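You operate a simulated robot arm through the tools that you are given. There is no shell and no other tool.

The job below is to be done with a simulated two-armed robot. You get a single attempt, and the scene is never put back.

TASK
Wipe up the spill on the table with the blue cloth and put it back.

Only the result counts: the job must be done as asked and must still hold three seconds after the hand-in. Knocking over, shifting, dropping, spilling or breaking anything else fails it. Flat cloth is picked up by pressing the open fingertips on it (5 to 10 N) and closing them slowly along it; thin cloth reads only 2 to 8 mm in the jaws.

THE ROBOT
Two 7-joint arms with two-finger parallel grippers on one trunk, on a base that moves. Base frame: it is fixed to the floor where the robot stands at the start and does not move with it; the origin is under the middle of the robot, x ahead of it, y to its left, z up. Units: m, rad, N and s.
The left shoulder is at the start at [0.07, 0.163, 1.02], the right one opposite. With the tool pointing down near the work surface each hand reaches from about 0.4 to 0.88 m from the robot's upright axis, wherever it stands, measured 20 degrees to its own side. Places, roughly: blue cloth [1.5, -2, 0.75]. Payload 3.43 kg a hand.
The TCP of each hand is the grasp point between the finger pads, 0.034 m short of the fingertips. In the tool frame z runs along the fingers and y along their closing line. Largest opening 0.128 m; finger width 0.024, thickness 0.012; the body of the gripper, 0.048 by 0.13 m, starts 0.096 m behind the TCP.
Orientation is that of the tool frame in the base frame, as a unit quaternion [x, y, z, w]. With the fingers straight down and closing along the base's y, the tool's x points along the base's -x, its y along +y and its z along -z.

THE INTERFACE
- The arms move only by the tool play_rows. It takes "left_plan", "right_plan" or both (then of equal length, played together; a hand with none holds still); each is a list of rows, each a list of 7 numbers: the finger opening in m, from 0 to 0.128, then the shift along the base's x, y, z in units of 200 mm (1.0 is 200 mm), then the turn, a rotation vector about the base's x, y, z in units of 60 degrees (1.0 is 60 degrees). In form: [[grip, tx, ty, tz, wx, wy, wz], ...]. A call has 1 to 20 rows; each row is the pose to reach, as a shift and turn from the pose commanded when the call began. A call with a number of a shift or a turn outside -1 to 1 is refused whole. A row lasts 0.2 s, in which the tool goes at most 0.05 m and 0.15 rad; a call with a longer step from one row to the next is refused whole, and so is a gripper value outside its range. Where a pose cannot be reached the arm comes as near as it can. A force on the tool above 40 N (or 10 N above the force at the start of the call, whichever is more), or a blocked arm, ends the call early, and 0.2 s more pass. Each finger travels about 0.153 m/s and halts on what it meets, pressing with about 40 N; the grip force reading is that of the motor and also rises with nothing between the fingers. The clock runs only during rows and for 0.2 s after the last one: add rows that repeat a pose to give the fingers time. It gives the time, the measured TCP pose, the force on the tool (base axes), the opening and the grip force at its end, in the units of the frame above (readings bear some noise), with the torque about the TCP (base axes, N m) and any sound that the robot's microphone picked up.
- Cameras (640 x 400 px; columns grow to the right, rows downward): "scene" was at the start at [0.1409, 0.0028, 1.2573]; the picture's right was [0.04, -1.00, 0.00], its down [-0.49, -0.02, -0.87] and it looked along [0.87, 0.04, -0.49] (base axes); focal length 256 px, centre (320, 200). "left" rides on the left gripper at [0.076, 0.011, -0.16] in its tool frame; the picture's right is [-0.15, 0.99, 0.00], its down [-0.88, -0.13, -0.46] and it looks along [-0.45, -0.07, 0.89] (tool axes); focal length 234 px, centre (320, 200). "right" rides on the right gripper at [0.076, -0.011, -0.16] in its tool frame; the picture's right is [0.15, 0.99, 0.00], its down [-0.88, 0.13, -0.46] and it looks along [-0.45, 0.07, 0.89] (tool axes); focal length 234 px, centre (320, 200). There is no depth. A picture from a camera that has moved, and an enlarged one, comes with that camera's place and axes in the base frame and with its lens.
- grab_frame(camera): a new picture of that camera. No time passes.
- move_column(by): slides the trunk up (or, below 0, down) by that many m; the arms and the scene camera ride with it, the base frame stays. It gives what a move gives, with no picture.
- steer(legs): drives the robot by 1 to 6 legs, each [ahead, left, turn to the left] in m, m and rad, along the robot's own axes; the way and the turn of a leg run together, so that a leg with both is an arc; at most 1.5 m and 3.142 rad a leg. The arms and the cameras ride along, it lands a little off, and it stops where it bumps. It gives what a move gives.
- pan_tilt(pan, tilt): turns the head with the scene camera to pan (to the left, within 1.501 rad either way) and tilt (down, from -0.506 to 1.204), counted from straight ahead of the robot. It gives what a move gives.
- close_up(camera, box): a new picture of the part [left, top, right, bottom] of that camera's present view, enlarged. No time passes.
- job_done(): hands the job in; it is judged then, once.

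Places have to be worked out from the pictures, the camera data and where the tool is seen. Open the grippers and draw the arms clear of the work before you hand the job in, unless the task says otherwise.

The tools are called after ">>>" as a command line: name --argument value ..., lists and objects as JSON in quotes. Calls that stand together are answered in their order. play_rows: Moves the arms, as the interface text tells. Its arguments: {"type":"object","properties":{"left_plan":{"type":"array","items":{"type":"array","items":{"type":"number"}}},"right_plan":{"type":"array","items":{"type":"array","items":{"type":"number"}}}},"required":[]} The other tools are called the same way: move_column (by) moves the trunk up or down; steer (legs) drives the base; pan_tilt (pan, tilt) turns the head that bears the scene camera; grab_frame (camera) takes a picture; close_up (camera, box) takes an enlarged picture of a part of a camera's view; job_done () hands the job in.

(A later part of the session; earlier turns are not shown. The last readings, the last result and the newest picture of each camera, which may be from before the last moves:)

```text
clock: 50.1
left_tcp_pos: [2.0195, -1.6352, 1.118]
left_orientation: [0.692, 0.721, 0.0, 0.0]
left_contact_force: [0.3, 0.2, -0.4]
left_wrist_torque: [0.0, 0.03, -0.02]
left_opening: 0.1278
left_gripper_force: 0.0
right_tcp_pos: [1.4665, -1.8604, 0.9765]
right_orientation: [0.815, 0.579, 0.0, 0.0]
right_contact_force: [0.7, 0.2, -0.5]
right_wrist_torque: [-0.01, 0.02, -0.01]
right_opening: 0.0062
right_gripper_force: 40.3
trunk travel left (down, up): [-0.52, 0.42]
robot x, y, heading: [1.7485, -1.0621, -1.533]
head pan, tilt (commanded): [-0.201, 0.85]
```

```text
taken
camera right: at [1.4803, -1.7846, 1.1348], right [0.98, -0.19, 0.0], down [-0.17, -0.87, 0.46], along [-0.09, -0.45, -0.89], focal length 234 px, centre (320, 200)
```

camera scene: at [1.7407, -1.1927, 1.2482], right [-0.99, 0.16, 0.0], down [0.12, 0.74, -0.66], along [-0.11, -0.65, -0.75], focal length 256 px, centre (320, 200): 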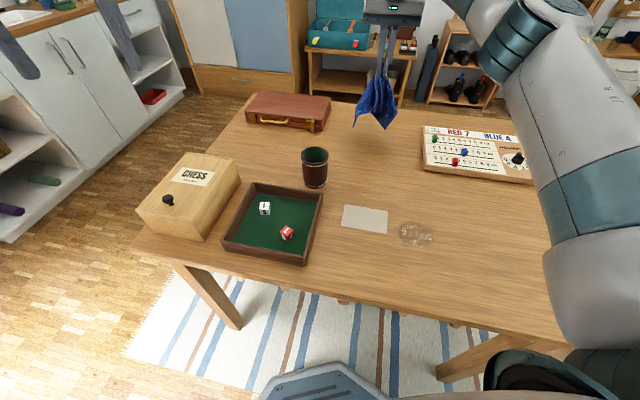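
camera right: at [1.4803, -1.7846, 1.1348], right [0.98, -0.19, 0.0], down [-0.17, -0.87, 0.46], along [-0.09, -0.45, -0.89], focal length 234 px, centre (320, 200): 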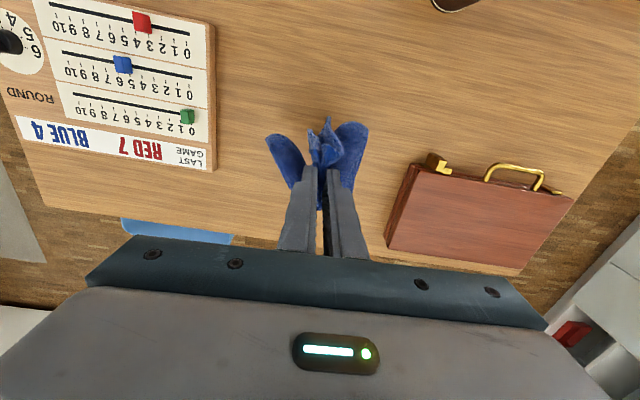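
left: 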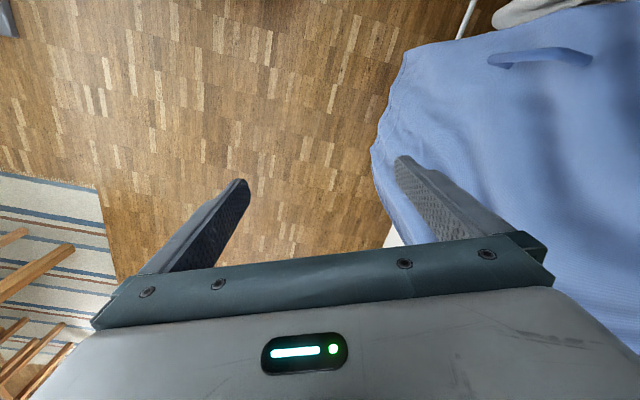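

The cloth came up with the hand, hanging as a compact bunch. I look closer at how far it hangs down.

>>> close_up --camera "scene" --box '[320, 50, 432, 140]'

>>> close_up --camera "right" --box '[220, 90, 420, 215]'

```text
4.44 times, centred on (376, 95) of scene
camera zoom: at [1.7407, -1.1927, 1.2482], right [-0.99, 0.16, 0.0], down [0.12, 0.74, -0.66], along [-0.11, -0.65, -0.75], focal length 1138 px, centre (71, 667)
```

zoom: 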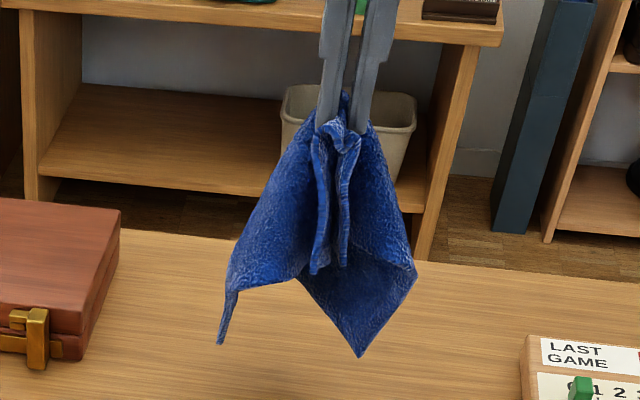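

```text
3.20 times, centred on (320, 152) of right
camera zoom: at [1.4803, -1.7846, 1.1348], right [0.98, -0.19, 0.0], down [-0.17, -0.87, 0.46], along [-0.09, -0.45, -0.89], focal length 749 px, centre (320, 352)
```

zoom: 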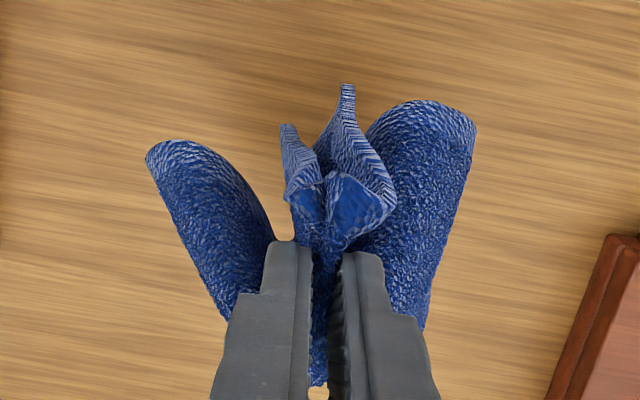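

The cloth hangs about 17 cm with its bottom just above the table. I raise a bit, turn the hand -90° so the bulk of the cloth faces away from the card, and carry it toward the board-side of the spill.

>>> play_rows --right_plan '[[0.0, 0, 0, 0.1, 0, 0, -0.14], [0.0, 0, 0, 0.2, 0, 0, -0.28], [0.0, 0, 0, 0.3, 0, 0, -0.42], [0.0, -0.05, 0.12, 0.3, 0, 0, -0.56], [0.0, -0.1, 0.24, 0.3, 0, 0, -0.7], [0.0, -0.15, 0.36, 0.3, 0, 0, -0.84], [0.0, -0.2, 0.5, 0.3, 0, 0, -0.98]]'

>>> play_rows --right_plan '[[0.0, -0.04, 0.12, 0, 0, 0, -0.13], [0.0, -0.09, 0.25, 0, 0, 0, -0.26], [0.0, -0.13, 0.37, 0, 0, 0, -0.39], [0.0, -0.18, 0.5, 0, 0, 0, -0.52], [0.0, -0.22, 0.62, 0, 0, 0, -0.52], [0.0, -0.26, 0.75, 0, 0, 0, -0.52], [0.0, -0.31, 0.87, 0, 0, 0, -0.52], [0.0, -0.35, 1.0, 0, 0, 0, -0.52]]'

>>> grab_frame --camera "scene"

```text
clock: 51.7
left_tcp_pos: [2.0183, -1.6349, 1.1185]
left_orientation: [0.693, 0.721, 0.0, 0.002]
left_contact_force: [-0.9, 0.1, -0.2]
left_wrist_torque: [-0.01, -0.02, -0.01]
left_opening: 0.1281
left_gripper_force: 0.0
right_tcp_pos: [1.4241, -1.7588, 1.0399]
right_orientation: [0.995, 0.103, 0.001, 0.0]
right_contact_force: [-0.5, 0.2, -0.7]
right_wrist_torque: [-0.01, -0.03, 0.14]
right_opening: 0.0059
right_gripper_force: 40.0
trunk travel left (down, up): [-0.52, 0.42]
robot x, y, heading: [1.7518, -1.0646, -1.529]
head pan, tilt (commanded): [-0.201, 0.85]
```

```text
clock: 53.5
left_tcp_pos: [2.0195, -1.6347, 1.1194]
left_orientation: [0.692, 0.722, 0.0, 0.0]
left_contact_force: [-0.2, -0.5, -0.6]
left_wrist_torque: [0.02, 0.02, -0.01]
left_opening: 0.128
left_gripper_force: 0.0
right_tcp_pos: [1.3546, -1.559, 1.0369]
right_orientation: [0.986, -0.166, 0.0, 0.0]
right_contact_force: [-0.3, 0.1, -0.1]
right_wrist_torque: [-0.01, -0.04, 0.11]
right_opening: 0.0059
right_gripper_force: 40.5
trunk travel left (down, up): [-0.52, 0.42]
robot x, y, heading: [1.7484, -1.0648, -1.532]
head pan, tilt (commanded): [-0.201, 0.85]
```

```text
taken
camera scene: at [1.7403, -1.1916, 1.2483], right [-0.99, 0.16, 0.0], down [0.12, 0.74, -0.66], along [-0.11, -0.65, -0.75], focal length 256 px, centre (320, 200)
```

scene: 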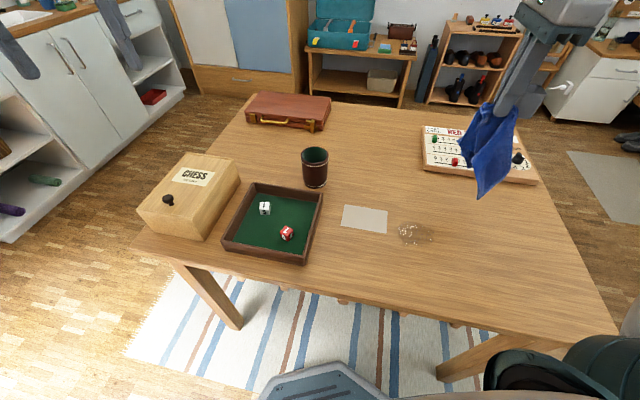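

The cloth hangs clear between board and spill. I move above the start point e1≈0.26 (about [1.334, -1.434]) and lower a little.

>>> play_rows --right_plan '[[0.0, -0.02, 0.13, 0, 0, 0, 0], [0.0, -0.04, 0.26, 0, 0, 0, 0], [0.0, -0.06, 0.39, 0, 0, 0, 0], [0.0, -0.085, 0.52, -0.1, 0, 0, 0], [0.0, -0.105, 0.625, -0.2, 0, 0, 0], [0.0, -0.105, 0.625, -0.3, 0, 0, 0], [0.0, -0.105, 0.625, -0.3, 0, 0, 0]]'

>>> grab_frame --camera "scene"

>>> grab_frame --camera "right"

```text
clock: 55.1
left_tcp_pos: [2.02, -1.6354, 1.1177]
left_orientation: [0.692, 0.721, 0.0, 0.0]
left_contact_force: [0.7, 0.4, 0.4]
left_wrist_torque: [-0.03, -0.05, 0.02]
left_opening: 0.1281
left_gripper_force: 0.0
right_tcp_pos: [1.3343, -1.4346, 0.9769]
right_orientation: [0.986, -0.168, 0.0, 0.0]
right_contact_force: [0.0, -0.2, 0.0]
right_wrist_torque: [0.02, 0.01, 0.17]
right_opening: 0.006
right_gripper_force: 40.1
trunk travel left (down, up): [-0.52, 0.42]
robot x, y, heading: [1.7545, -1.0623, -1.534]
head pan, tilt (commanded): [-0.201, 0.85]
```

```text
taken
camera scene: at [1.7409, -1.1924, 1.2483], right [-0.99, 0.16, 0.0], down [0.12, 0.74, -0.66], along [-0.11, -0.65, -0.75], focal length 256 px, centre (320, 200)
```

scene: 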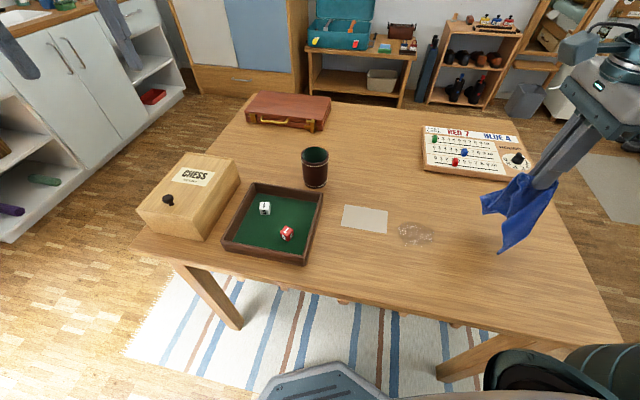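

```text
taken
camera right: at [1.4092, -1.4484, 1.1351], right [-0.19, -0.98, 0.0], down [-0.87, 0.17, 0.46], along [-0.45, 0.09, -0.89], focal length 234 px, centre (320, 200)
```

right: 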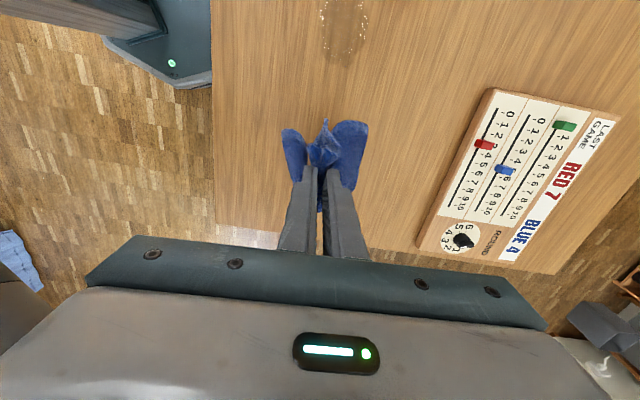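

The wrist camera shows the spill straight ahead, 0.14 m in the +e1 direction and 1 cm farther in e2. I lower along a slope toward the spill so that the cloth trails behind the fingers, away from the card.

>>> play_rows --right_plan '[[0.0, 0, 0, -0.15, 0, 0, 0], [0.0, 0.036, -0.018, -0.217, 0, 0, 0], [0.0, 0.072, -0.036, -0.284, 0, 0, 0], [0.0, 0.108, -0.054, -0.35, 0, 0, 0], [0.0, 0.144, -0.072, -0.417, 0, 0, 0], [0.0, 0.18, -0.09, -0.484, 0, 0, 0], [0.0, 0.217, -0.108, -0.551, 0, 0, 0], [0.0, 0.253, -0.126, -0.618, 0, 0, 0], [0.0, 0.289, -0.144, -0.684, 0, 0, 0], [0.0, 0.325, -0.162, -0.751, 0, 0, 0], [0.0, 0.361, -0.18, -0.818, 0, 0, 0], [0.0, 0.397, -0.198, -0.885, 0, 0, 0]]'

>>> grab_frame --camera "scene"

>>> grab_frame --camera "right"

```text
clock: 57.7
left_tcp_pos: [2.0198, -1.6348, 1.1183]
left_orientation: [0.692, 0.722, -0.001, 0.0]
left_contact_force: [0.2, 0.5, -0.2]
left_wrist_torque: [0.0, 0.0, -0.02]
left_opening: 0.1283
left_gripper_force: 0.1
right_tcp_pos: [1.4143, -1.4736, 0.8001]
right_orientation: [0.986, -0.166, -0.001, 0.0]
right_contact_force: [-0.5, 0.2, 0.6]
right_wrist_torque: [-0.01, 0.03, 0.15]
right_opening: 0.0058
right_gripper_force: 39.7
trunk travel left (down, up): [-0.52, 0.42]
robot x, y, heading: [1.7522, -1.0633, -1.532]
head pan, tilt (commanded): [-0.201, 0.85]
```

```text
taken
camera scene: at [1.7408, -1.1929, 1.2482], right [-0.99, 0.16, 0.0], down [0.12, 0.74, -0.66], along [-0.11, -0.65, -0.75], focal length 256 px, centre (320, 200)
```

scene: 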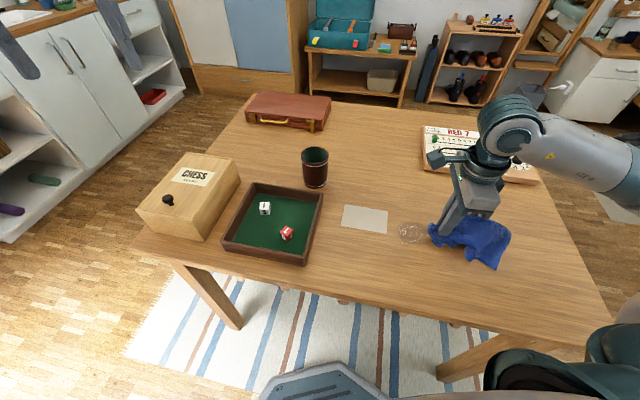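

```text
taken
camera right: at [1.4895, -1.4886, 0.9582], right [-0.19, -0.98, 0.0], down [-0.87, 0.17, 0.46], along [-0.45, 0.09, -0.89], focal length 234 px, centre (320, 200)
```

right: 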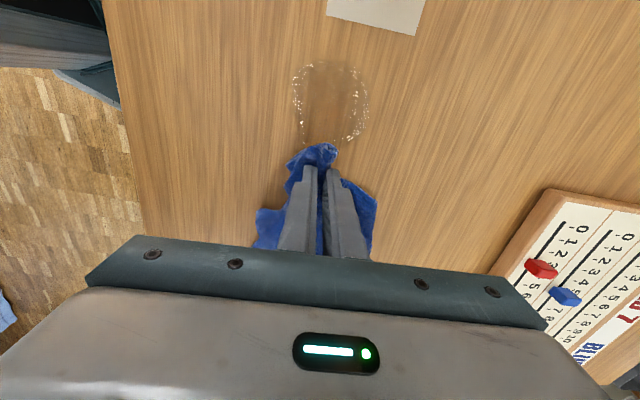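

The cloth trails behind toward the board and the spill lies 3–9 cm ahead of the fingertips, with the card edge at about 12 cm. I lower to near contact and make a slow first stroke over the spill, stopping 3 cm short of the card.

>>> play_rows --right_plan '[[0.0, 0.02, -0.007, -0.03, 0, 0, 0], [0.0, 0.04, -0.014, -0.06, 0, 0, 0], [0.0, 0.06, -0.021, -0.08, 0, 0, 0], [0.0, 0.1, -0.035, -0.085, 0, 0, 0], [0.0, 0.14, -0.049, -0.085, 0, 0, 0], [0.0, 0.18, -0.063, -0.085, 0, 0, 0], [0.0, 0.22, -0.077, -0.085, 0, 0, 0], [0.0, 0.26, -0.091, -0.085, 0, 0, 0], [0.0, 0.3, -0.105, -0.085, 0, 0, 0], [0.0, 0.34, -0.119, -0.085, 0, 0, 0], [0.0, 0.37, -0.13, -0.085, 0, 0, 0], [0.0, 0.39, -0.137, -0.085, 0, 0, 0]]'

>>> grab_frame --camera "scene"

>>> grab_frame --camera "right"

```text
clock: 60.3
left_tcp_pos: [2.0202, -1.6335, 1.1187]
left_orientation: [0.693, 0.721, 0.0, 0.001]
left_contact_force: [-0.3, 0.0, 0.1]
left_wrist_torque: [0.01, 0.02, 0.01]
left_opening: 0.128
left_gripper_force: 0.1
right_tcp_pos: [1.4916, -1.5006, 0.7839]
right_orientation: [0.986, -0.168, 0.0, 0.001]
right_contact_force: [-10.9, 3.3, 21.6]
right_wrist_torque: [0.34, 0.55, 0.21]
right_opening: 0.006
right_gripper_force: 40.0
trunk travel left (down, up): [-0.52, 0.42]
robot x, y, heading: [1.7495, -1.0658, -1.535]
head pan, tilt (commanded): [-0.201, 0.85]
```

```text
taken
camera scene: at [1.7407, -1.1906, 1.2485], right [-0.99, 0.16, 0.0], down [0.12, 0.74, -0.66], along [-0.11, -0.65, -0.75], focal length 256 px, centre (320, 200)
```

scene: 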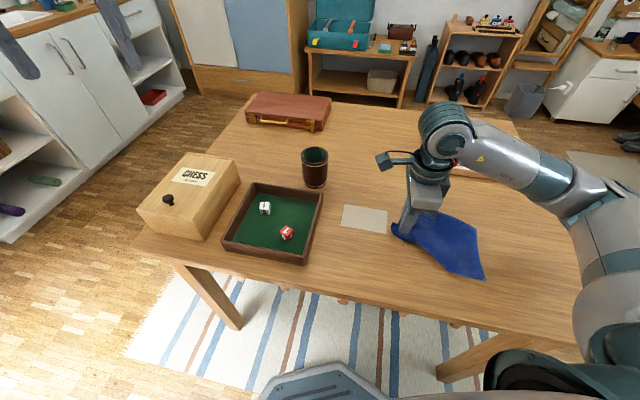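

```text
taken
camera right: at [1.5672, -1.5149, 0.9417], right [-0.19, -0.98, 0.0], down [-0.87, 0.17, 0.46], along [-0.45, 0.09, -0.89], focal length 234 px, centre (320, 200)
```

right: 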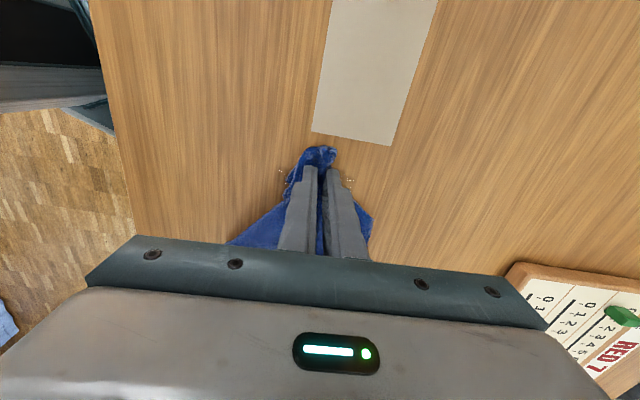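

The first stroke ran with about 22 N down and the card is untouched (gap about 1 cm). I lift and go back to see what is left of the spill.

>>> play_rows --right_plan '[[0.0, 0, 0, 0.1, 0, 0, 0], [0.0, -0.02, 0.007, 0.22, 0, 0, 0], [0.0, -0.08, 0.028, 0.36, 0, 0, 0], [0.0, -0.16, 0.056, 0.5, 0, 0, 0], [0.0, -0.26, 0.091, 0.62, 0, 0, 0], [0.0, -0.38, 0.133, 0.72, 0, 0, 0], [0.0, -0.5, 0.175, 0.8, 0, 0, 0], [0.0, -0.62, 0.217, 0.8, 0, 0, 0], [0.0, -0.7, 0.245, 0.8, 0, 0, 0], [0.0, -0.7, 0.245, 0.8, 0, 0, 0]]'

>>> close_up --camera "scene" --box '[330, 180, 490, 280]'

>>> grab_frame --camera "right"

```text
clock: 62.5
left_tcp_pos: [2.0195, -1.6348, 1.1169]
left_orientation: [0.692, 0.722, 0.0, 0.0]
left_contact_force: [0.5, -0.4, 0.4]
left_wrist_torque: [0.0, -0.01, 0.01]
left_opening: 0.1281
left_gripper_force: 0.1
right_tcp_pos: [1.3532, -1.4549, 0.9423]
right_orientation: [0.986, -0.166, 0.0, 0.0]
right_contact_force: [-0.3, -0.5, 0.0]
right_wrist_torque: [0.04, -0.02, 0.12]
right_opening: 0.006
right_gripper_force: 40.7
trunk travel left (down, up): [-0.52, 0.42]
robot x, y, heading: [1.7535, -1.062, -1.531]
head pan, tilt (commanded): [-0.201, 0.85]
```

```text
4.00 times, centred on (410, 230) of scene
camera zoom: at [1.7409, -1.1928, 1.2482], right [-0.99, 0.16, 0.0], down [0.12, 0.74, -0.66], along [-0.11, -0.65, -0.75], focal length 1024 px, centre (-40, 80)
```

zoom: 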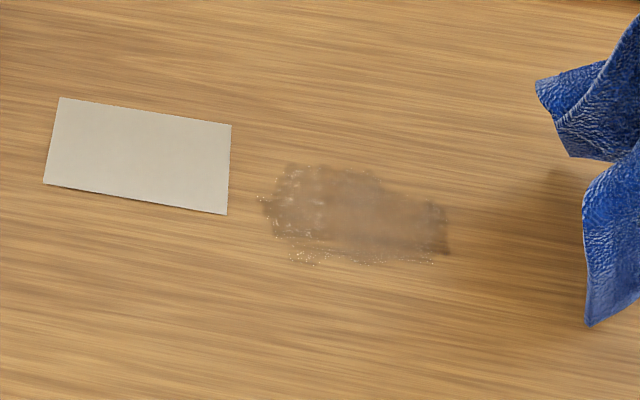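

```text
taken
camera right: at [1.4275, -1.4681, 1.1012], right [-0.19, -0.98, 0.0], down [-0.87, 0.17, 0.46], along [-0.45, 0.09, -0.89], focal length 234 px, centre (320, 200)
```

right: 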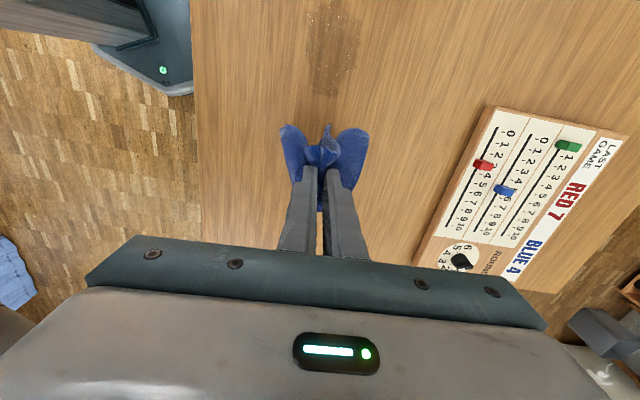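

The spill has thinned in the middle but is still there; card unmoved. I do a second pressed stroke shifted 18 mm to the far side, forward and back.

>>> play_rows --right_plan '[[0.0, -0.01, -0.028, -0.15, 0, 0, 0], [0.0, 0.027, -0.073, -0.275, 0, 0, 0], [0.0, 0.065, -0.118, -0.4, 0, 0, 0], [0.0, 0.112, -0.135, -0.525, 0, 0, 0], [0.0, 0.183, -0.159, -0.65, 0, 0, 0], [0.0, 0.253, -0.184, -0.75, 0, 0, 0], [0.0, 0.324, -0.209, -0.785, 0, 0, 0], [0.0, 0.395, -0.234, -0.79, 0, 0, 0], [0.0, 0.466, -0.259, -0.79, 0, 0, 0], [0.0, 0.536, -0.284, -0.79, 0, 0, 0], [0.0, 0.593, -0.304, -0.79, 0, 0, 0], [0.0, 0.635, -0.319, -0.79, 0, 0, 0], [0.0, 0.56, -0.292, -0.79, 0, 0, 0], [0.0, 0.489, -0.267, -0.79, 0, 0, 0], [0.0, 0.418, -0.242, -0.79, 0, 0, 0], [0.0, 0.348, -0.217, -0.79, 0, 0, 0], [0.0, 0.277, -0.193, -0.79, 0, 0, 0]]'

>>> close_up --camera "scene" --box '[330, 180, 490, 280]'

>>> grab_frame --camera "right"

```text
clock: 66.1
left_tcp_pos: [2.0182, -1.6354, 1.1175]
left_orientation: [0.692, 0.722, -0.001, 0.0]
left_contact_force: [-0.5, 0.0, 0.7]
left_wrist_torque: [-0.03, -0.05, -0.01]
left_opening: 0.1281
left_gripper_force: 0.0
right_tcp_pos: [1.4077, -1.4918, 0.7854]
right_orientation: [0.986, -0.167, 0.0, -0.001]
right_contact_force: [1.8, 0.1, 2.9]
right_wrist_torque: [0.01, 0.03, 0.14]
right_opening: 0.0058
right_gripper_force: 39.9
trunk travel left (down, up): [-0.52, 0.42]
robot x, y, heading: [1.7513, -1.0645, -1.53]
head pan, tilt (commanded): [-0.201, 0.85]
```

```text
4.00 times, centred on (410, 230) of scene
camera zoom: at [1.7407, -1.1919, 1.2483], right [-0.99, 0.16, 0.0], down [0.12, 0.74, -0.66], along [-0.11, -0.65, -0.75], focal length 1024 px, centre (-40, 80)
```

zoom: 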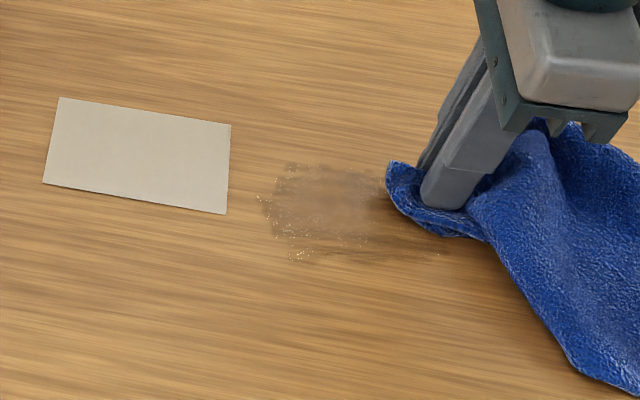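

```text
taken
camera right: at [1.4826, -1.5057, 0.9442], right [-0.19, -0.98, 0.0], down [-0.87, 0.17, 0.46], along [-0.45, 0.09, -0.89], focal length 234 px, centre (320, 200)
```

right: 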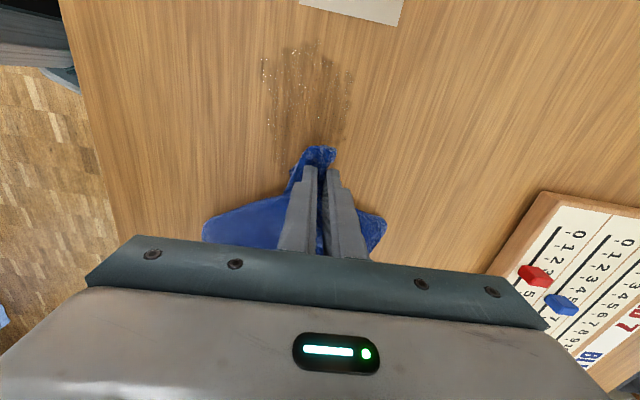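

The wiped strip is fading and the card has not moved. I continue scrubbing nearer to the table edge, forward and back, with slightly firmer pressure.

>>> play_rows --right_plan '[[0.0, 0.02, 0.057, 0, 0, 0, 0], [0.0, 0.04, 0.113, 0, 0, 0, 0], [0.0, 0.1035, 0.144, -0.01, 0, 0, 0], [0.0, 0.16, 0.124, -0.015, 0, 0, 0], [0.0, 0.217, 0.104, -0.015, 0, 0, 0], [0.0, 0.273, 0.084, -0.015, 0, 0, 0], [0.0, 0.33, 0.064, -0.015, 0, 0, 0], [0.0, 0.3865, 0.044, -0.015, 0, 0, 0], [0.0, 0.434, 0.028, -0.015, 0, 0, 0], [0.0, 0.37, 0.029, -0.015, 0, 0, 0], [0.0, 0.298, 0.033, -0.015, 0, 0, 0], [0.0, 0.225, 0.0375, -0.015, 0, 0, 0], [0.0, 0.156, 0.051, -0.015, 0, 0, 0], [0.0, 0.09, 0.0745, -0.015, 0, 0, 0], [0.0, 0.1525, 0.042, -0.015, 0, 0, 0], [0.0, 0.215, 0.009, -0.015, 0, 0, 0], [0.0, 0.278, -0.0235, -0.015, 0, 0, 0], [0.0, 0.341, -0.056, -0.015, 0, 0, 0], [0.0, 0.394, -0.085, -0.015, 0, 0, 0]]'

>>> close_up --camera "scene" --box '[330, 180, 490, 280]'

>>> grab_frame --camera "right"

```text
clock: 70.1
left_tcp_pos: [2.0204, -1.6338, 1.1173]
left_orientation: [0.693, 0.721, 0.0, 0.001]
left_contact_force: [0.7, 0.3, 0.3]
left_wrist_torque: [0.01, -0.02, 0.01]
left_opening: 0.128
left_gripper_force: 0.0
right_tcp_pos: [1.4861, -1.508, 0.7814]
right_orientation: [0.986, -0.167, -0.001, -0.001]
right_contact_force: [-1.5, 1.3, 3.6]
right_wrist_torque: [0.08, 0.06, 0.14]
right_opening: 0.0058
right_gripper_force: 40.6
trunk travel left (down, up): [-0.52, 0.42]
robot x, y, heading: [1.7517, -1.0636, -1.531]
head pan, tilt (commanded): [-0.201, 0.85]
```

```text
4.00 times, centred on (410, 230) of scene
camera zoom: at [1.7411, -1.1923, 1.2482], right [-0.99, 0.16, 0.0], down [0.12, 0.74, -0.66], along [-0.11, -0.65, -0.75], focal length 1024 px, centre (-40, 80)
```

zoom: 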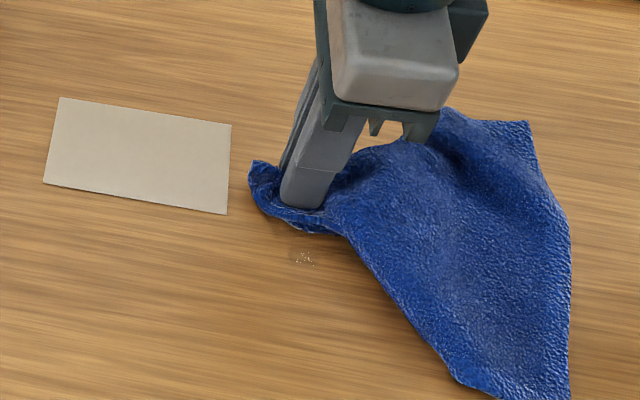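

```text
taken
camera right: at [1.5615, -1.5219, 0.9407], right [-0.19, -0.98, 0.0], down [-0.87, 0.17, 0.46], along [-0.45, 0.09, -0.89], focal length 234 px, centre (320, 200)
```

right: 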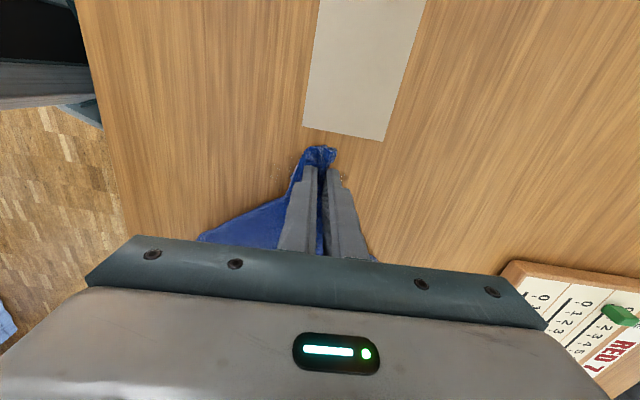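

Much of the spill is gone; some specks remain near the edge-side. I lift and retreat to see what is left.

>>> play_rows --right_plan '[[0.0, -0.01, 0.003, 0.08, 0, 0, 0], [0.0, -0.03, 0.01, 0.2, 0, 0, 0], [0.0, -0.1, 0.035, 0.34, 0, 0, 0], [0.0, -0.19, 0.067, 0.48, 0, 0, 0], [0.0, -0.29, 0.102, 0.6, 0, 0, 0], [0.0, -0.4, 0.14, 0.72, 0, 0, 0], [0.0, -0.52, 0.183, 0.8, 0, 0, 0], [0.0, -0.64, 0.225, 0.8, 0, 0, 0], [0.0, -0.7, 0.246, 0.8, 0, 0, 0], [0.0, -0.7, 0.246, 0.8, 0, 0, 0]]'

>>> close_up --camera "scene" --box '[350, 190, 462, 260]'

>>> grab_frame --camera "right"

```text
clock: 72.3
left_tcp_pos: [2.02, -1.636, 1.1182]
left_orientation: [0.693, 0.721, -0.001, 0.0]
left_contact_force: [-0.7, 0.3, 0.3]
left_wrist_torque: [0.0, 0.02, 0.0]
left_opening: 0.1279
left_gripper_force: 0.1
right_tcp_pos: [1.3465, -1.458, 0.9406]
right_orientation: [0.986, -0.168, -0.001, 0.0]
right_contact_force: [-0.1, -0.5, 0.1]
right_wrist_torque: [-0.02, 0.0, 0.11]
right_opening: 0.0061
right_gripper_force: 40.5
trunk travel left (down, up): [-0.52, 0.42]
robot x, y, heading: [1.7513, -1.0643, -1.536]
head pan, tilt (commanded): [-0.201, 0.85]
```

```text
5.71 times, centred on (406, 225) of scene
camera zoom: at [1.7407, -1.1927, 1.2482], right [-0.99, 0.16, 0.0], down [0.12, 0.74, -0.66], along [-0.11, -0.65, -0.75], focal length 1463 px, centre (-171, 57)
```

zoom: 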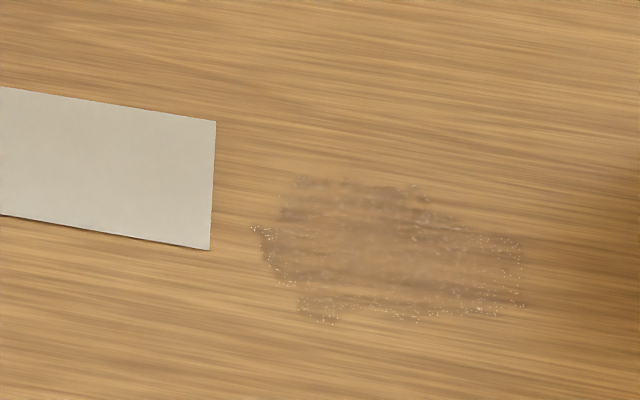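

```text
taken
camera right: at [1.4219, -1.4728, 1.1], right [-0.19, -0.98, 0.0], down [-0.87, 0.17, 0.46], along [-0.45, 0.09, -0.89], focal length 234 px, centre (320, 200)
```

right: 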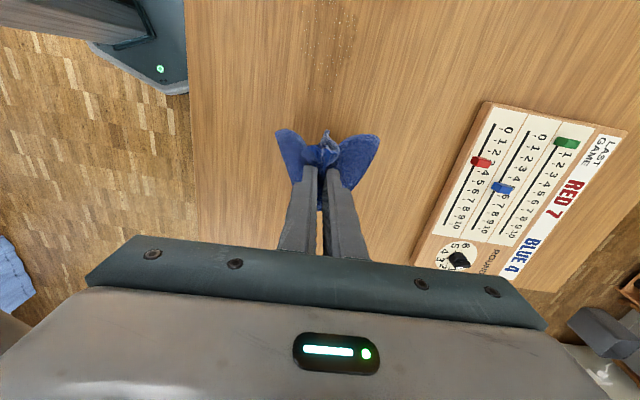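

A thin film with specks remains, roughly 10 x 7 cm. I make another pass: along the edge side first, then sideways parallel to the card's edge, then back along the far side.

>>> play_rows --right_plan '[[0.0, 0.033, 0.094, -0.2, 0, 0, 0], [0.0, 0.1135, 0.172, -0.4, 0, 0, 0], [0.0, 0.192, 0.171, -0.6, 0, 0, 0], [0.0, 0.287, 0.138, -0.75, 0, 0, 0], [0.0, 0.358, 0.113, -0.8, 0, 0, 0], [0.0, 0.452, 0.08, -0.8, 0, 0, 0], [0.0, 0.546, 0.047, -0.8, 0, 0, 0], [0.0, 0.641, 0.0135, -0.8, 0, 0, 0], [0.0, 0.735, -0.02, -0.8, 0, 0, 0], [0.0, 0.8, -0.0445, -0.8, 0, 0, 0], [0.0, 0.767, -0.11, -0.8, 0, 0, 0], [0.0, 0.732, -0.178, -0.8, 0, 0, 0], [0.0, 0.7, -0.247, -0.8, 0, 0, 0], [0.0, 0.67, -0.316, -0.8, 0, 0, 0], [0.0, 0.645, -0.361, -0.8, 0, 0, 0], [0.0, 0.577, -0.319, -0.8, 0, 0, 0], [0.0, 0.486, -0.277, -0.8, 0, 0, 0], [0.0, 0.395, -0.234, -0.8, 0, 0, 0], [0.0, 0.305, -0.187, -0.8, 0, 0, 0]]'

>>> close_up --camera "scene" --box '[350, 190, 462, 260]'

>>> grab_frame --camera "right"

```text
clock: 76.3
left_tcp_pos: [2.0207, -1.6334, 1.1194]
left_orientation: [0.692, 0.722, -0.001, 0.001]
left_contact_force: [-0.1, -0.2, 0.3]
left_wrist_torque: [-0.03, -0.04, 0.02]
left_opening: 0.128
left_gripper_force: 0.1
right_tcp_pos: [1.4062, -1.4954, 0.7818]
right_orientation: [0.986, -0.167, -0.001, 0.0]
right_contact_force: [1.8, -1.4, 6.6]
right_wrist_torque: [-0.01, 0.05, 0.1]
right_opening: 0.0059
right_gripper_force: 40.4
trunk travel left (down, up): [-0.52, 0.42]
robot x, y, heading: [1.75, -1.0663, -1.528]
head pan, tilt (commanded): [-0.201, 0.85]
```

```text
5.71 times, centred on (406, 225) of scene
camera zoom: at [1.7409, -1.1917, 1.2483], right [-0.99, 0.16, 0.0], down [0.12, 0.74, -0.66], along [-0.11, -0.65, -0.75], focal length 1463 px, centre (-171, 57)
```

zoom: 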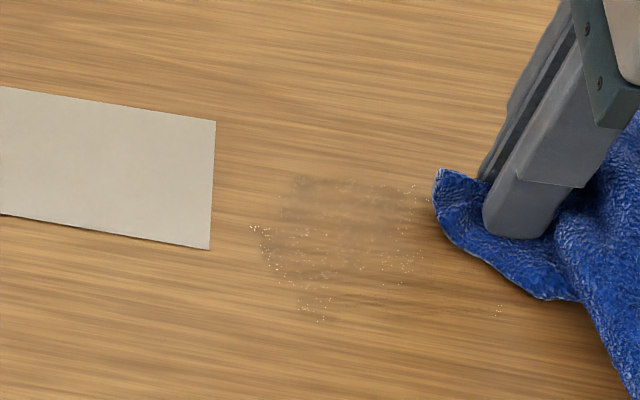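

```text
taken
camera right: at [1.4816, -1.5092, 0.9411], right [-0.19, -0.98, 0.0], down [-0.87, 0.17, 0.46], along [-0.45, 0.09, -0.89], focal length 234 px, centre (320, 200)
```

right: 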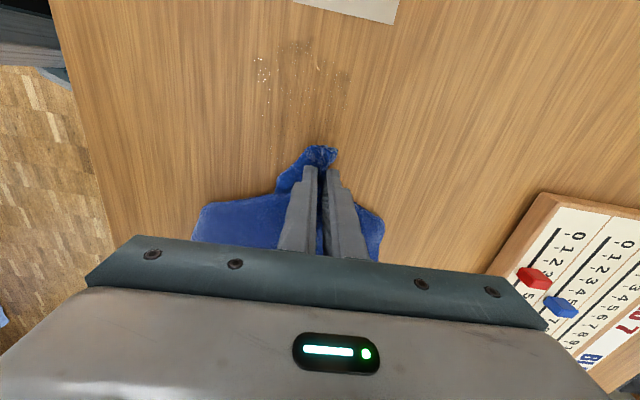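

Clear progress: only a faint patch and specks remain just ahead, card still in place. I zigzag over the remaining area at the same light pressure.

>>> play_rows --right_plan '[[0.0, 0.033, 0.094, 0, 0, 0, 0], [0.0, 0.066, 0.189, 0, 0, 0, 0], [0.0, 0.143, 0.257, -0.005, 0, 0, 0], [0.0, 0.238, 0.224, -0.005, 0, 0, 0], [0.0, 0.332, 0.191, -0.005, 0, 0, 0], [0.0, 0.426, 0.158, -0.005, 0, 0, 0], [0.0, 0.511, 0.128, -0.005, 0, 0, 0], [0.0, 0.49, 0.0665, -0.005, 0, 0, 0], [0.0, 0.381, 0.105, -0.005, 0, 0, 0], [0.0, 0.287, 0.138, -0.005, 0, 0, 0], [0.0, 0.184, 0.147, -0.005, 0, 0, 0], [0.0, 0.168, 0.1, -0.005, 0, 0, 0], [0.0, 0.262, 0.067, -0.005, 0, 0, 0], [0.0, 0.356, 0.034, -0.005, 0, 0, 0], [0.0, 0.436, 0.004, -0.005, 0, 0, 0], [0.0, 0.41, -0.067, -0.005, 0, 0, 0], [0.0, 0.328, -0.046, -0.005, 0, 0, 0], [0.0, 0.234, -0.013, -0.005, 0, 0, 0], [0.0, 0.1345, 0.006, -0.005, 0, 0, 0], [0.0, 0.04, 0.03, -0.005, 0, 0, 0]]'

>>> close_up --camera "scene" --box '[350, 190, 462, 260]'

>>> grab_frame --camera "right"

```text
clock: 80.5
left_tcp_pos: [2.021, -1.6339, 1.118]
left_orientation: [0.692, 0.722, -0.001, 0.001]
left_contact_force: [-0.2, 0.9, -1.2]
left_wrist_torque: [0.0, 0.01, -0.01]
left_opening: 0.1281
left_gripper_force: 0.1
right_tcp_pos: [1.4156, -1.4891, 0.7802]
right_orientation: [0.986, -0.167, -0.001, 0.002]
right_contact_force: [4.9, -1.9, 14.1]
right_wrist_torque: [0.04, -0.11, 0.13]
right_opening: 0.0056
right_gripper_force: 39.6
trunk travel left (down, up): [-0.52, 0.42]
robot x, y, heading: [1.7511, -1.0657, -1.53]
head pan, tilt (commanded): [-0.201, 0.85]
```

```text
5.71 times, centred on (406, 225) of scene
camera zoom: at [1.7418, -1.1913, 1.2485], right [-0.99, 0.16, 0.0], down [0.12, 0.74, -0.66], along [-0.11, -0.65, -0.75], focal length 1463 px, centre (-171, 57)
```

zoom: 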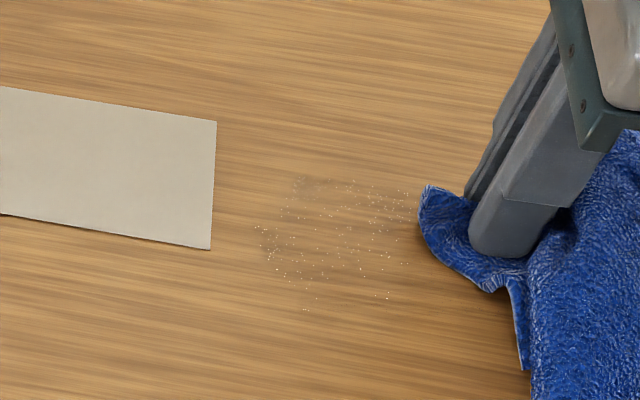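

```text
taken
camera right: at [1.4907, -1.5023, 0.9397], right [-0.19, -0.98, 0.0], down [-0.87, 0.17, 0.46], along [-0.45, 0.08, -0.89], focal length 234 px, centre (320, 200)
```

right: 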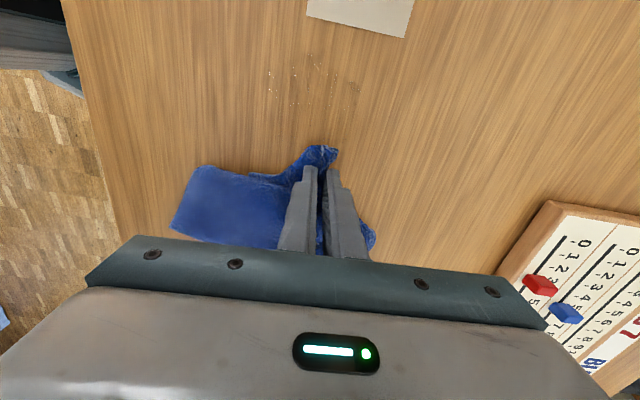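

Only specks and a faint trace remain. I run one more zigzag over exactly that patch, still keeping the flap short of the card.

>>> play_rows --right_plan '[[0.0, -0.013, -0.038, 0, 0, 0, 0], [0.0, 0.051, -0.081, 0, 0, 0, 0], [0.0, 0.145, -0.115, 0, 0, 0, 0], [0.0, 0.24, -0.148, 0, 0, 0, 0], [0.0, 0.335, -0.171, 0, 0, 0, 0], [0.0, 0.36, -0.112, 0, 0, 0, 0], [0.0, 0.2645, -0.077, 0, 0, 0, 0], [0.0, 0.17, -0.044, 0, 0, 0, 0], [0.0, 0.108, 0.005, 0, 0, 0, 0], [0.0, 0.19, 0.013, 0, 0, 0, 0], [0.0, 0.286, -0.016, 0, 0, 0, 0], [0.0, 0.383, -0.05, 0, 0, 0, 0], [0.0, 0.408, 0.0045, 0, 0, 0, 0], [0.0, 0.309, 0.05, 0, 0, 0, 0], [0.0, 0.215, 0.0835, 0, 0, 0, 0], [0.0, 0.184, 0.147, 0, 0, 0, 0], [0.0, 0.285, 0.133, 0, 0, 0, 0], [0.0, 0.3795, 0.1, 0, 0, 0, 0], [0.0, 0.45, 0.075, 0, 0, 0, 0], [0.0, 0.35, 0.11, 0, 0, 0, 0]]'

>>> play_rows --right_plan '[[0.0, -0.08, 0.028, 0, 0, 0, 0], [0.0, -0.16, 0.056, 0, 0, 0, 0], [0.0, -0.24, 0.084, 0.02, 0, 0, 0], [0.0, -0.34, 0.119, 0.06, 0, 0, 0]]'

>>> close_up --camera "scene" --box '[350, 190, 462, 260]'

>>> grab_frame --camera "right"

```text
clock: 84.7
left_tcp_pos: [2.0191, -1.633, 1.119]
left_orientation: [0.693, 0.721, 0.0, 0.0]
left_contact_force: [0.4, 0.2, 0.3]
left_wrist_torque: [-0.03, -0.01, 0.01]
left_opening: 0.1279
left_gripper_force: 0.1
right_tcp_pos: [1.4858, -1.4682, 0.7809]
right_orientation: [0.986, -0.166, 0.0, 0.0]
right_contact_force: [2.7, -1.5, 7.4]
right_wrist_torque: [-0.02, -0.09, 0.12]
right_opening: 0.0057
right_gripper_force: 40.1
trunk travel left (down, up): [-0.52, 0.42]
robot x, y, heading: [1.7492, -1.0638, -1.534]
head pan, tilt (commanded): [-0.201, 0.85]
```

```text
clock: 85.7
left_tcp_pos: [2.0199, -1.635, 1.1193]
left_orientation: [0.693, 0.721, -0.001, 0.0]
left_contact_force: [0.4, 0.0, 0.2]
left_wrist_torque: [-0.03, 0.01, 0.0]
left_opening: 0.1278
left_gripper_force: 0.1
right_tcp_pos: [1.4163, -1.4439, 0.7928]
right_orientation: [0.986, -0.167, -0.001, 0.0]
right_contact_force: [0.3, -0.3, -1.0]
right_wrist_torque: [-0.01, -0.01, 0.16]
right_opening: 0.006
right_gripper_force: 40.2
trunk travel left (down, up): [-0.52, 0.42]
robot x, y, heading: [1.7521, -1.0639, -1.525]
head pan, tilt (commanded): [-0.201, 0.85]
```

```text
5.71 times, centred on (406, 225) of scene
camera zoom: at [1.7404, -1.1916, 1.2482], right [-0.99, 0.16, 0.0], down [0.12, 0.74, -0.66], along [-0.11, -0.65, -0.75], focal length 1463 px, centre (-171, 57)
```

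zoom: 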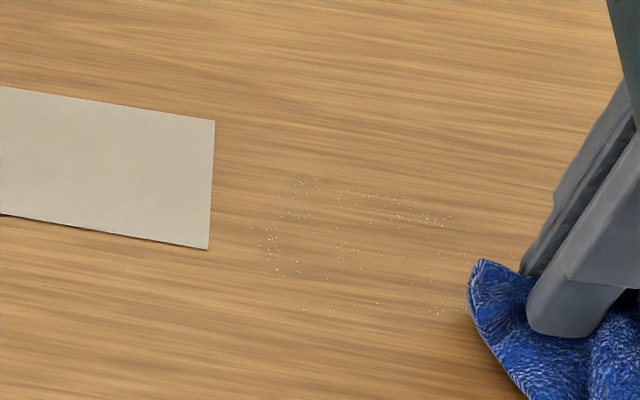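

```text
taken
camera right: at [1.4917, -1.4582, 0.9513], right [-0.19, -0.98, 0.0], down [-0.87, 0.17, 0.46], along [-0.45, 0.09, -0.89], focal length 234 px, centre (320, 200)
```

right: 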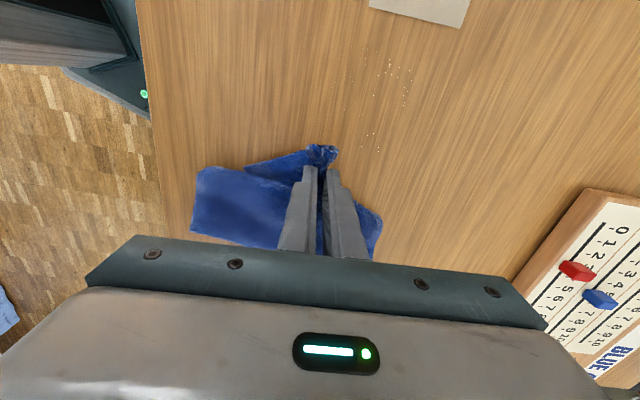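

The film is gone and only fine specks are left. I repeat a wider zigzag over the whole area, from well behind it up to 3 cm short of the card.

>>> play_rows --right_plan '[[0.0, -0.089, 0.047, -0.03, 0, 0, 0], [0.0, -0.1415, 0.05, -0.055, 0, 0, 0], [0.0, 0.0, 0.0, -0.06, 0, 0, 0], [0.0, 0.1415, -0.05, -0.06, 0, 0, 0], [0.0, 0.283, -0.099, -0.06, 0, 0, 0], [0.0, 0.42, -0.149, -0.06, 0, 0, 0], [0.0, 0.4, -0.215, -0.06, 0, 0, 0], [0.0, 0.26, -0.165, -0.06, 0, 0, 0], [0.0, 0.118, -0.116, -0.06, 0, 0, 0], [0.0, -0.033, -0.094, -0.06, 0, 0, 0], [0.0, -0.05, -0.1415, -0.06, 0, 0, 0], [0.0, 0.092, -0.191, -0.06, 0, 0, 0], [0.0, 0.233, -0.241, -0.06, 0, 0, 0], [0.0, 0.37, -0.291, -0.06, 0, 0, 0], [0.0, 0.347, -0.357, -0.06, 0, 0, 0], [0.0, 0.21, -0.307, -0.06, 0, 0, 0], [0.0, 0.065, -0.267, -0.06, 0, 0, 0], [0.0, 0.045, -0.323, -0.06, 0, 0, 0], [0.0, 0.187, -0.373, -0.06, 0, 0, 0], [0.0, 0.31, -0.418, -0.06, 0, 0, 0]]'

>>> play_rows --right_plan '[[0.0, -0.1, 0.035, 0, 0, 0, 0], [0.0, -0.2, 0.07, 0, 0, 0, 0], [0.0, -0.3, 0.105, 0, 0, 0, 0], [0.0, -0.4, 0.14, 0.02, 0, 0, 0], [0.0, -0.5, 0.175, 0.06, 0, 0, 0]]'

>>> close_up --camera "scene" --box '[350, 190, 462, 260]'

>>> grab_frame --camera "right"

```text
clock: 89.9
left_tcp_pos: [2.0199, -1.6363, 1.1188]
left_orientation: [0.693, 0.721, 0.0, 0.0]
left_contact_force: [-0.1, -0.2, -0.2]
left_wrist_torque: [-0.02, -0.01, 0.0]
left_opening: 0.1281
left_gripper_force: 0.0
right_tcp_pos: [1.48, -1.528, 0.7821]
right_orientation: [0.986, -0.168, -0.002, 0.0]
right_contact_force: [-1.3, 1.8, 4.4]
right_wrist_torque: [0.08, 0.06, 0.14]
right_opening: 0.0059
right_gripper_force: 39.5
trunk travel left (down, up): [-0.52, 0.42]
robot x, y, heading: [1.7489, -1.0666, -1.532]
head pan, tilt (commanded): [-0.201, 0.85]
```

```text
clock: 91.1
left_tcp_pos: [2.0188, -1.6347, 1.1186]
left_orientation: [0.692, 0.722, 0.0, 0.0]
left_contact_force: [-0.1, -0.1, 0.4]
left_wrist_torque: [-0.01, -0.02, 0.02]
left_opening: 0.1279
left_gripper_force: 0.0
right_tcp_pos: [1.3802, -1.4924, 0.7913]
right_orientation: [0.986, -0.167, -0.001, 0.0]
right_contact_force: [1.0, 0.0, -1.0]
right_wrist_torque: [0.0, 0.0, 0.15]
right_opening: 0.0057
right_gripper_force: 40.1
trunk travel left (down, up): [-0.52, 0.42]
robot x, y, heading: [1.7553, -1.061, -1.528]
head pan, tilt (commanded): [-0.201, 0.85]
```

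```text
5.71 times, centred on (406, 225) of scene
camera zoom: at [1.7407, -1.1918, 1.2482], right [-0.99, 0.16, 0.0], down [0.12, 0.74, -0.66], along [-0.11, -0.65, -0.75], focal length 1463 px, centre (-171, 57)
```

zoom: 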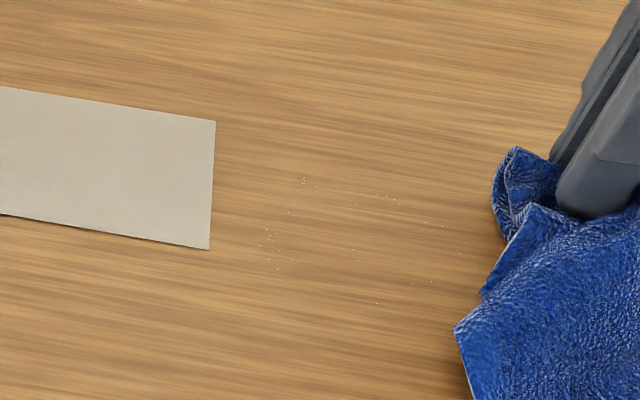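

```text
taken
camera right: at [1.4547, -1.5069, 0.9515], right [-0.19, -0.98, 0.0], down [-0.87, 0.17, 0.46], along [-0.45, 0.09, -0.89], focal length 234 px, centre (320, 200)
```

right: 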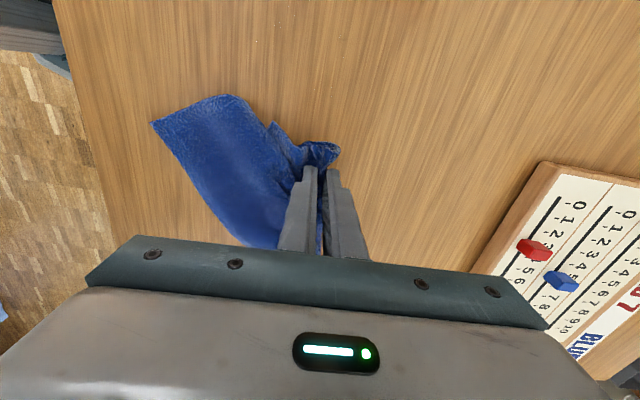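

Just a few specks left, and one cloth wing has come forward on the edge side, so I lift, re-lay the cloth trailing, and make two more careful passes.

>>> play_rows --right_plan '[[0.0, 0.017, 0.047, 0.225, 0, 0, 0], [0.0, -0.038, 0.119, 0.45, 0, 0, 0], [0.0, -0.075, 0.238, 0.6, 0, 0, 0], [0.0, -0.05, 0.309, 0.6, 0, 0, 0], [0.0, 0.008, 0.326, 0.425, 0, 0, 0], [0.0, 0.103, 0.2925, 0.25, 0, 0, 0], [0.0, 0.197, 0.259, 0.09, 0, 0, 0], [0.0, 0.291, 0.226, -0.035, 0, 0, 0], [0.0, 0.386, 0.193, -0.05, 0, 0, 0], [0.0, 0.48, 0.16, -0.052, 0, 0, 0], [0.0, 0.5745, 0.127, -0.052, 0, 0, 0], [0.0, 0.625, 0.098, -0.052, 0, 0, 0], [0.0, 0.6, 0.038, -0.052, 0, 0, 0], [0.0, 0.499, 0.063, -0.052, 0, 0, 0], [0.0, 0.405, 0.096, -0.052, 0, 0, 0], [0.0, 0.302, 0.106, -0.052, 0, 0, 0], [0.0, 0.286, 0.059, -0.052, 0, 0, 0], [0.0, 0.38, 0.0255, -0.052, 0, 0, 0], [0.0, 0.474, -0.008, -0.052, 0, 0, 0], [0.0, 0.565, -0.041, -0.052, 0, 0, 0]]'

>>> grab_frame --camera "right"

>>> close_up --camera "scene" --box '[330, 180, 490, 280]'

```text
clock: 95.3
left_tcp_pos: [2.0198, -1.6361, 1.1188]
left_orientation: [0.693, 0.721, -0.001, 0.0]
left_contact_force: [-0.2, 0.1, 0.3]
left_wrist_torque: [0.02, 0.04, 0.02]
left_opening: 0.128
left_gripper_force: 0.1
right_tcp_pos: [1.4915, -1.4999, 0.7828]
right_orientation: [0.986, -0.168, -0.001, 0.0]
right_contact_force: [-1.7, 0.7, 5.2]
right_wrist_torque: [0.08, 0.11, 0.13]
right_opening: 0.006
right_gripper_force: 39.7
trunk travel left (down, up): [-0.52, 0.42]
robot x, y, heading: [1.751, -1.0628, -1.531]
head pan, tilt (commanded): [-0.201, 0.85]
```

```text
taken
camera right: at [1.5676, -1.5152, 0.9414], right [-0.19, -0.98, 0.0], down [-0.87, 0.17, 0.46], along [-0.45, 0.09, -0.89], focal length 234 px, centre (320, 200)
```

right: 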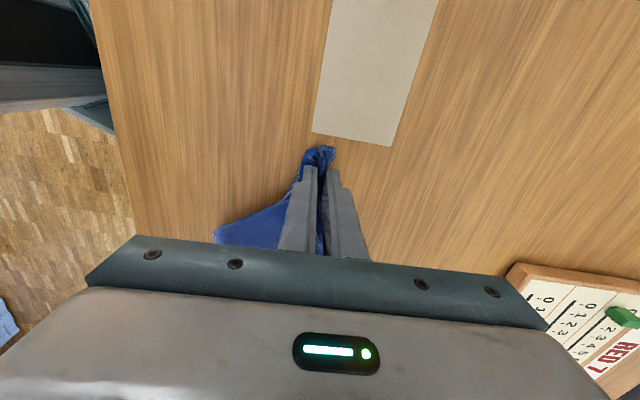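

```text
4.00 times, centred on (410, 230) of scene
camera zoom: at [1.7413, -1.1926, 1.2482], right [-0.99, 0.16, 0.0], down [0.12, 0.74, -0.66], along [-0.11, -0.65, -0.75], focal length 1024 px, centre (-40, 80)
```

zoom: 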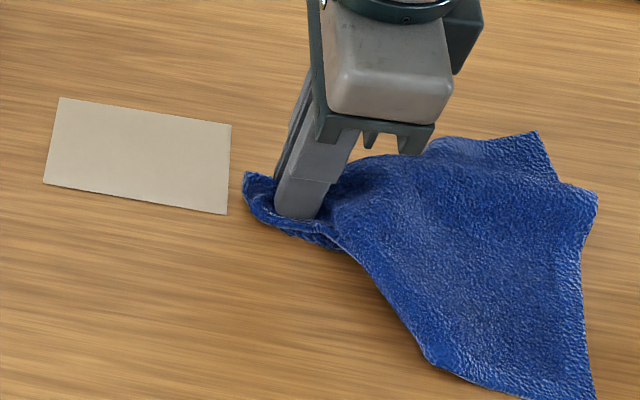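

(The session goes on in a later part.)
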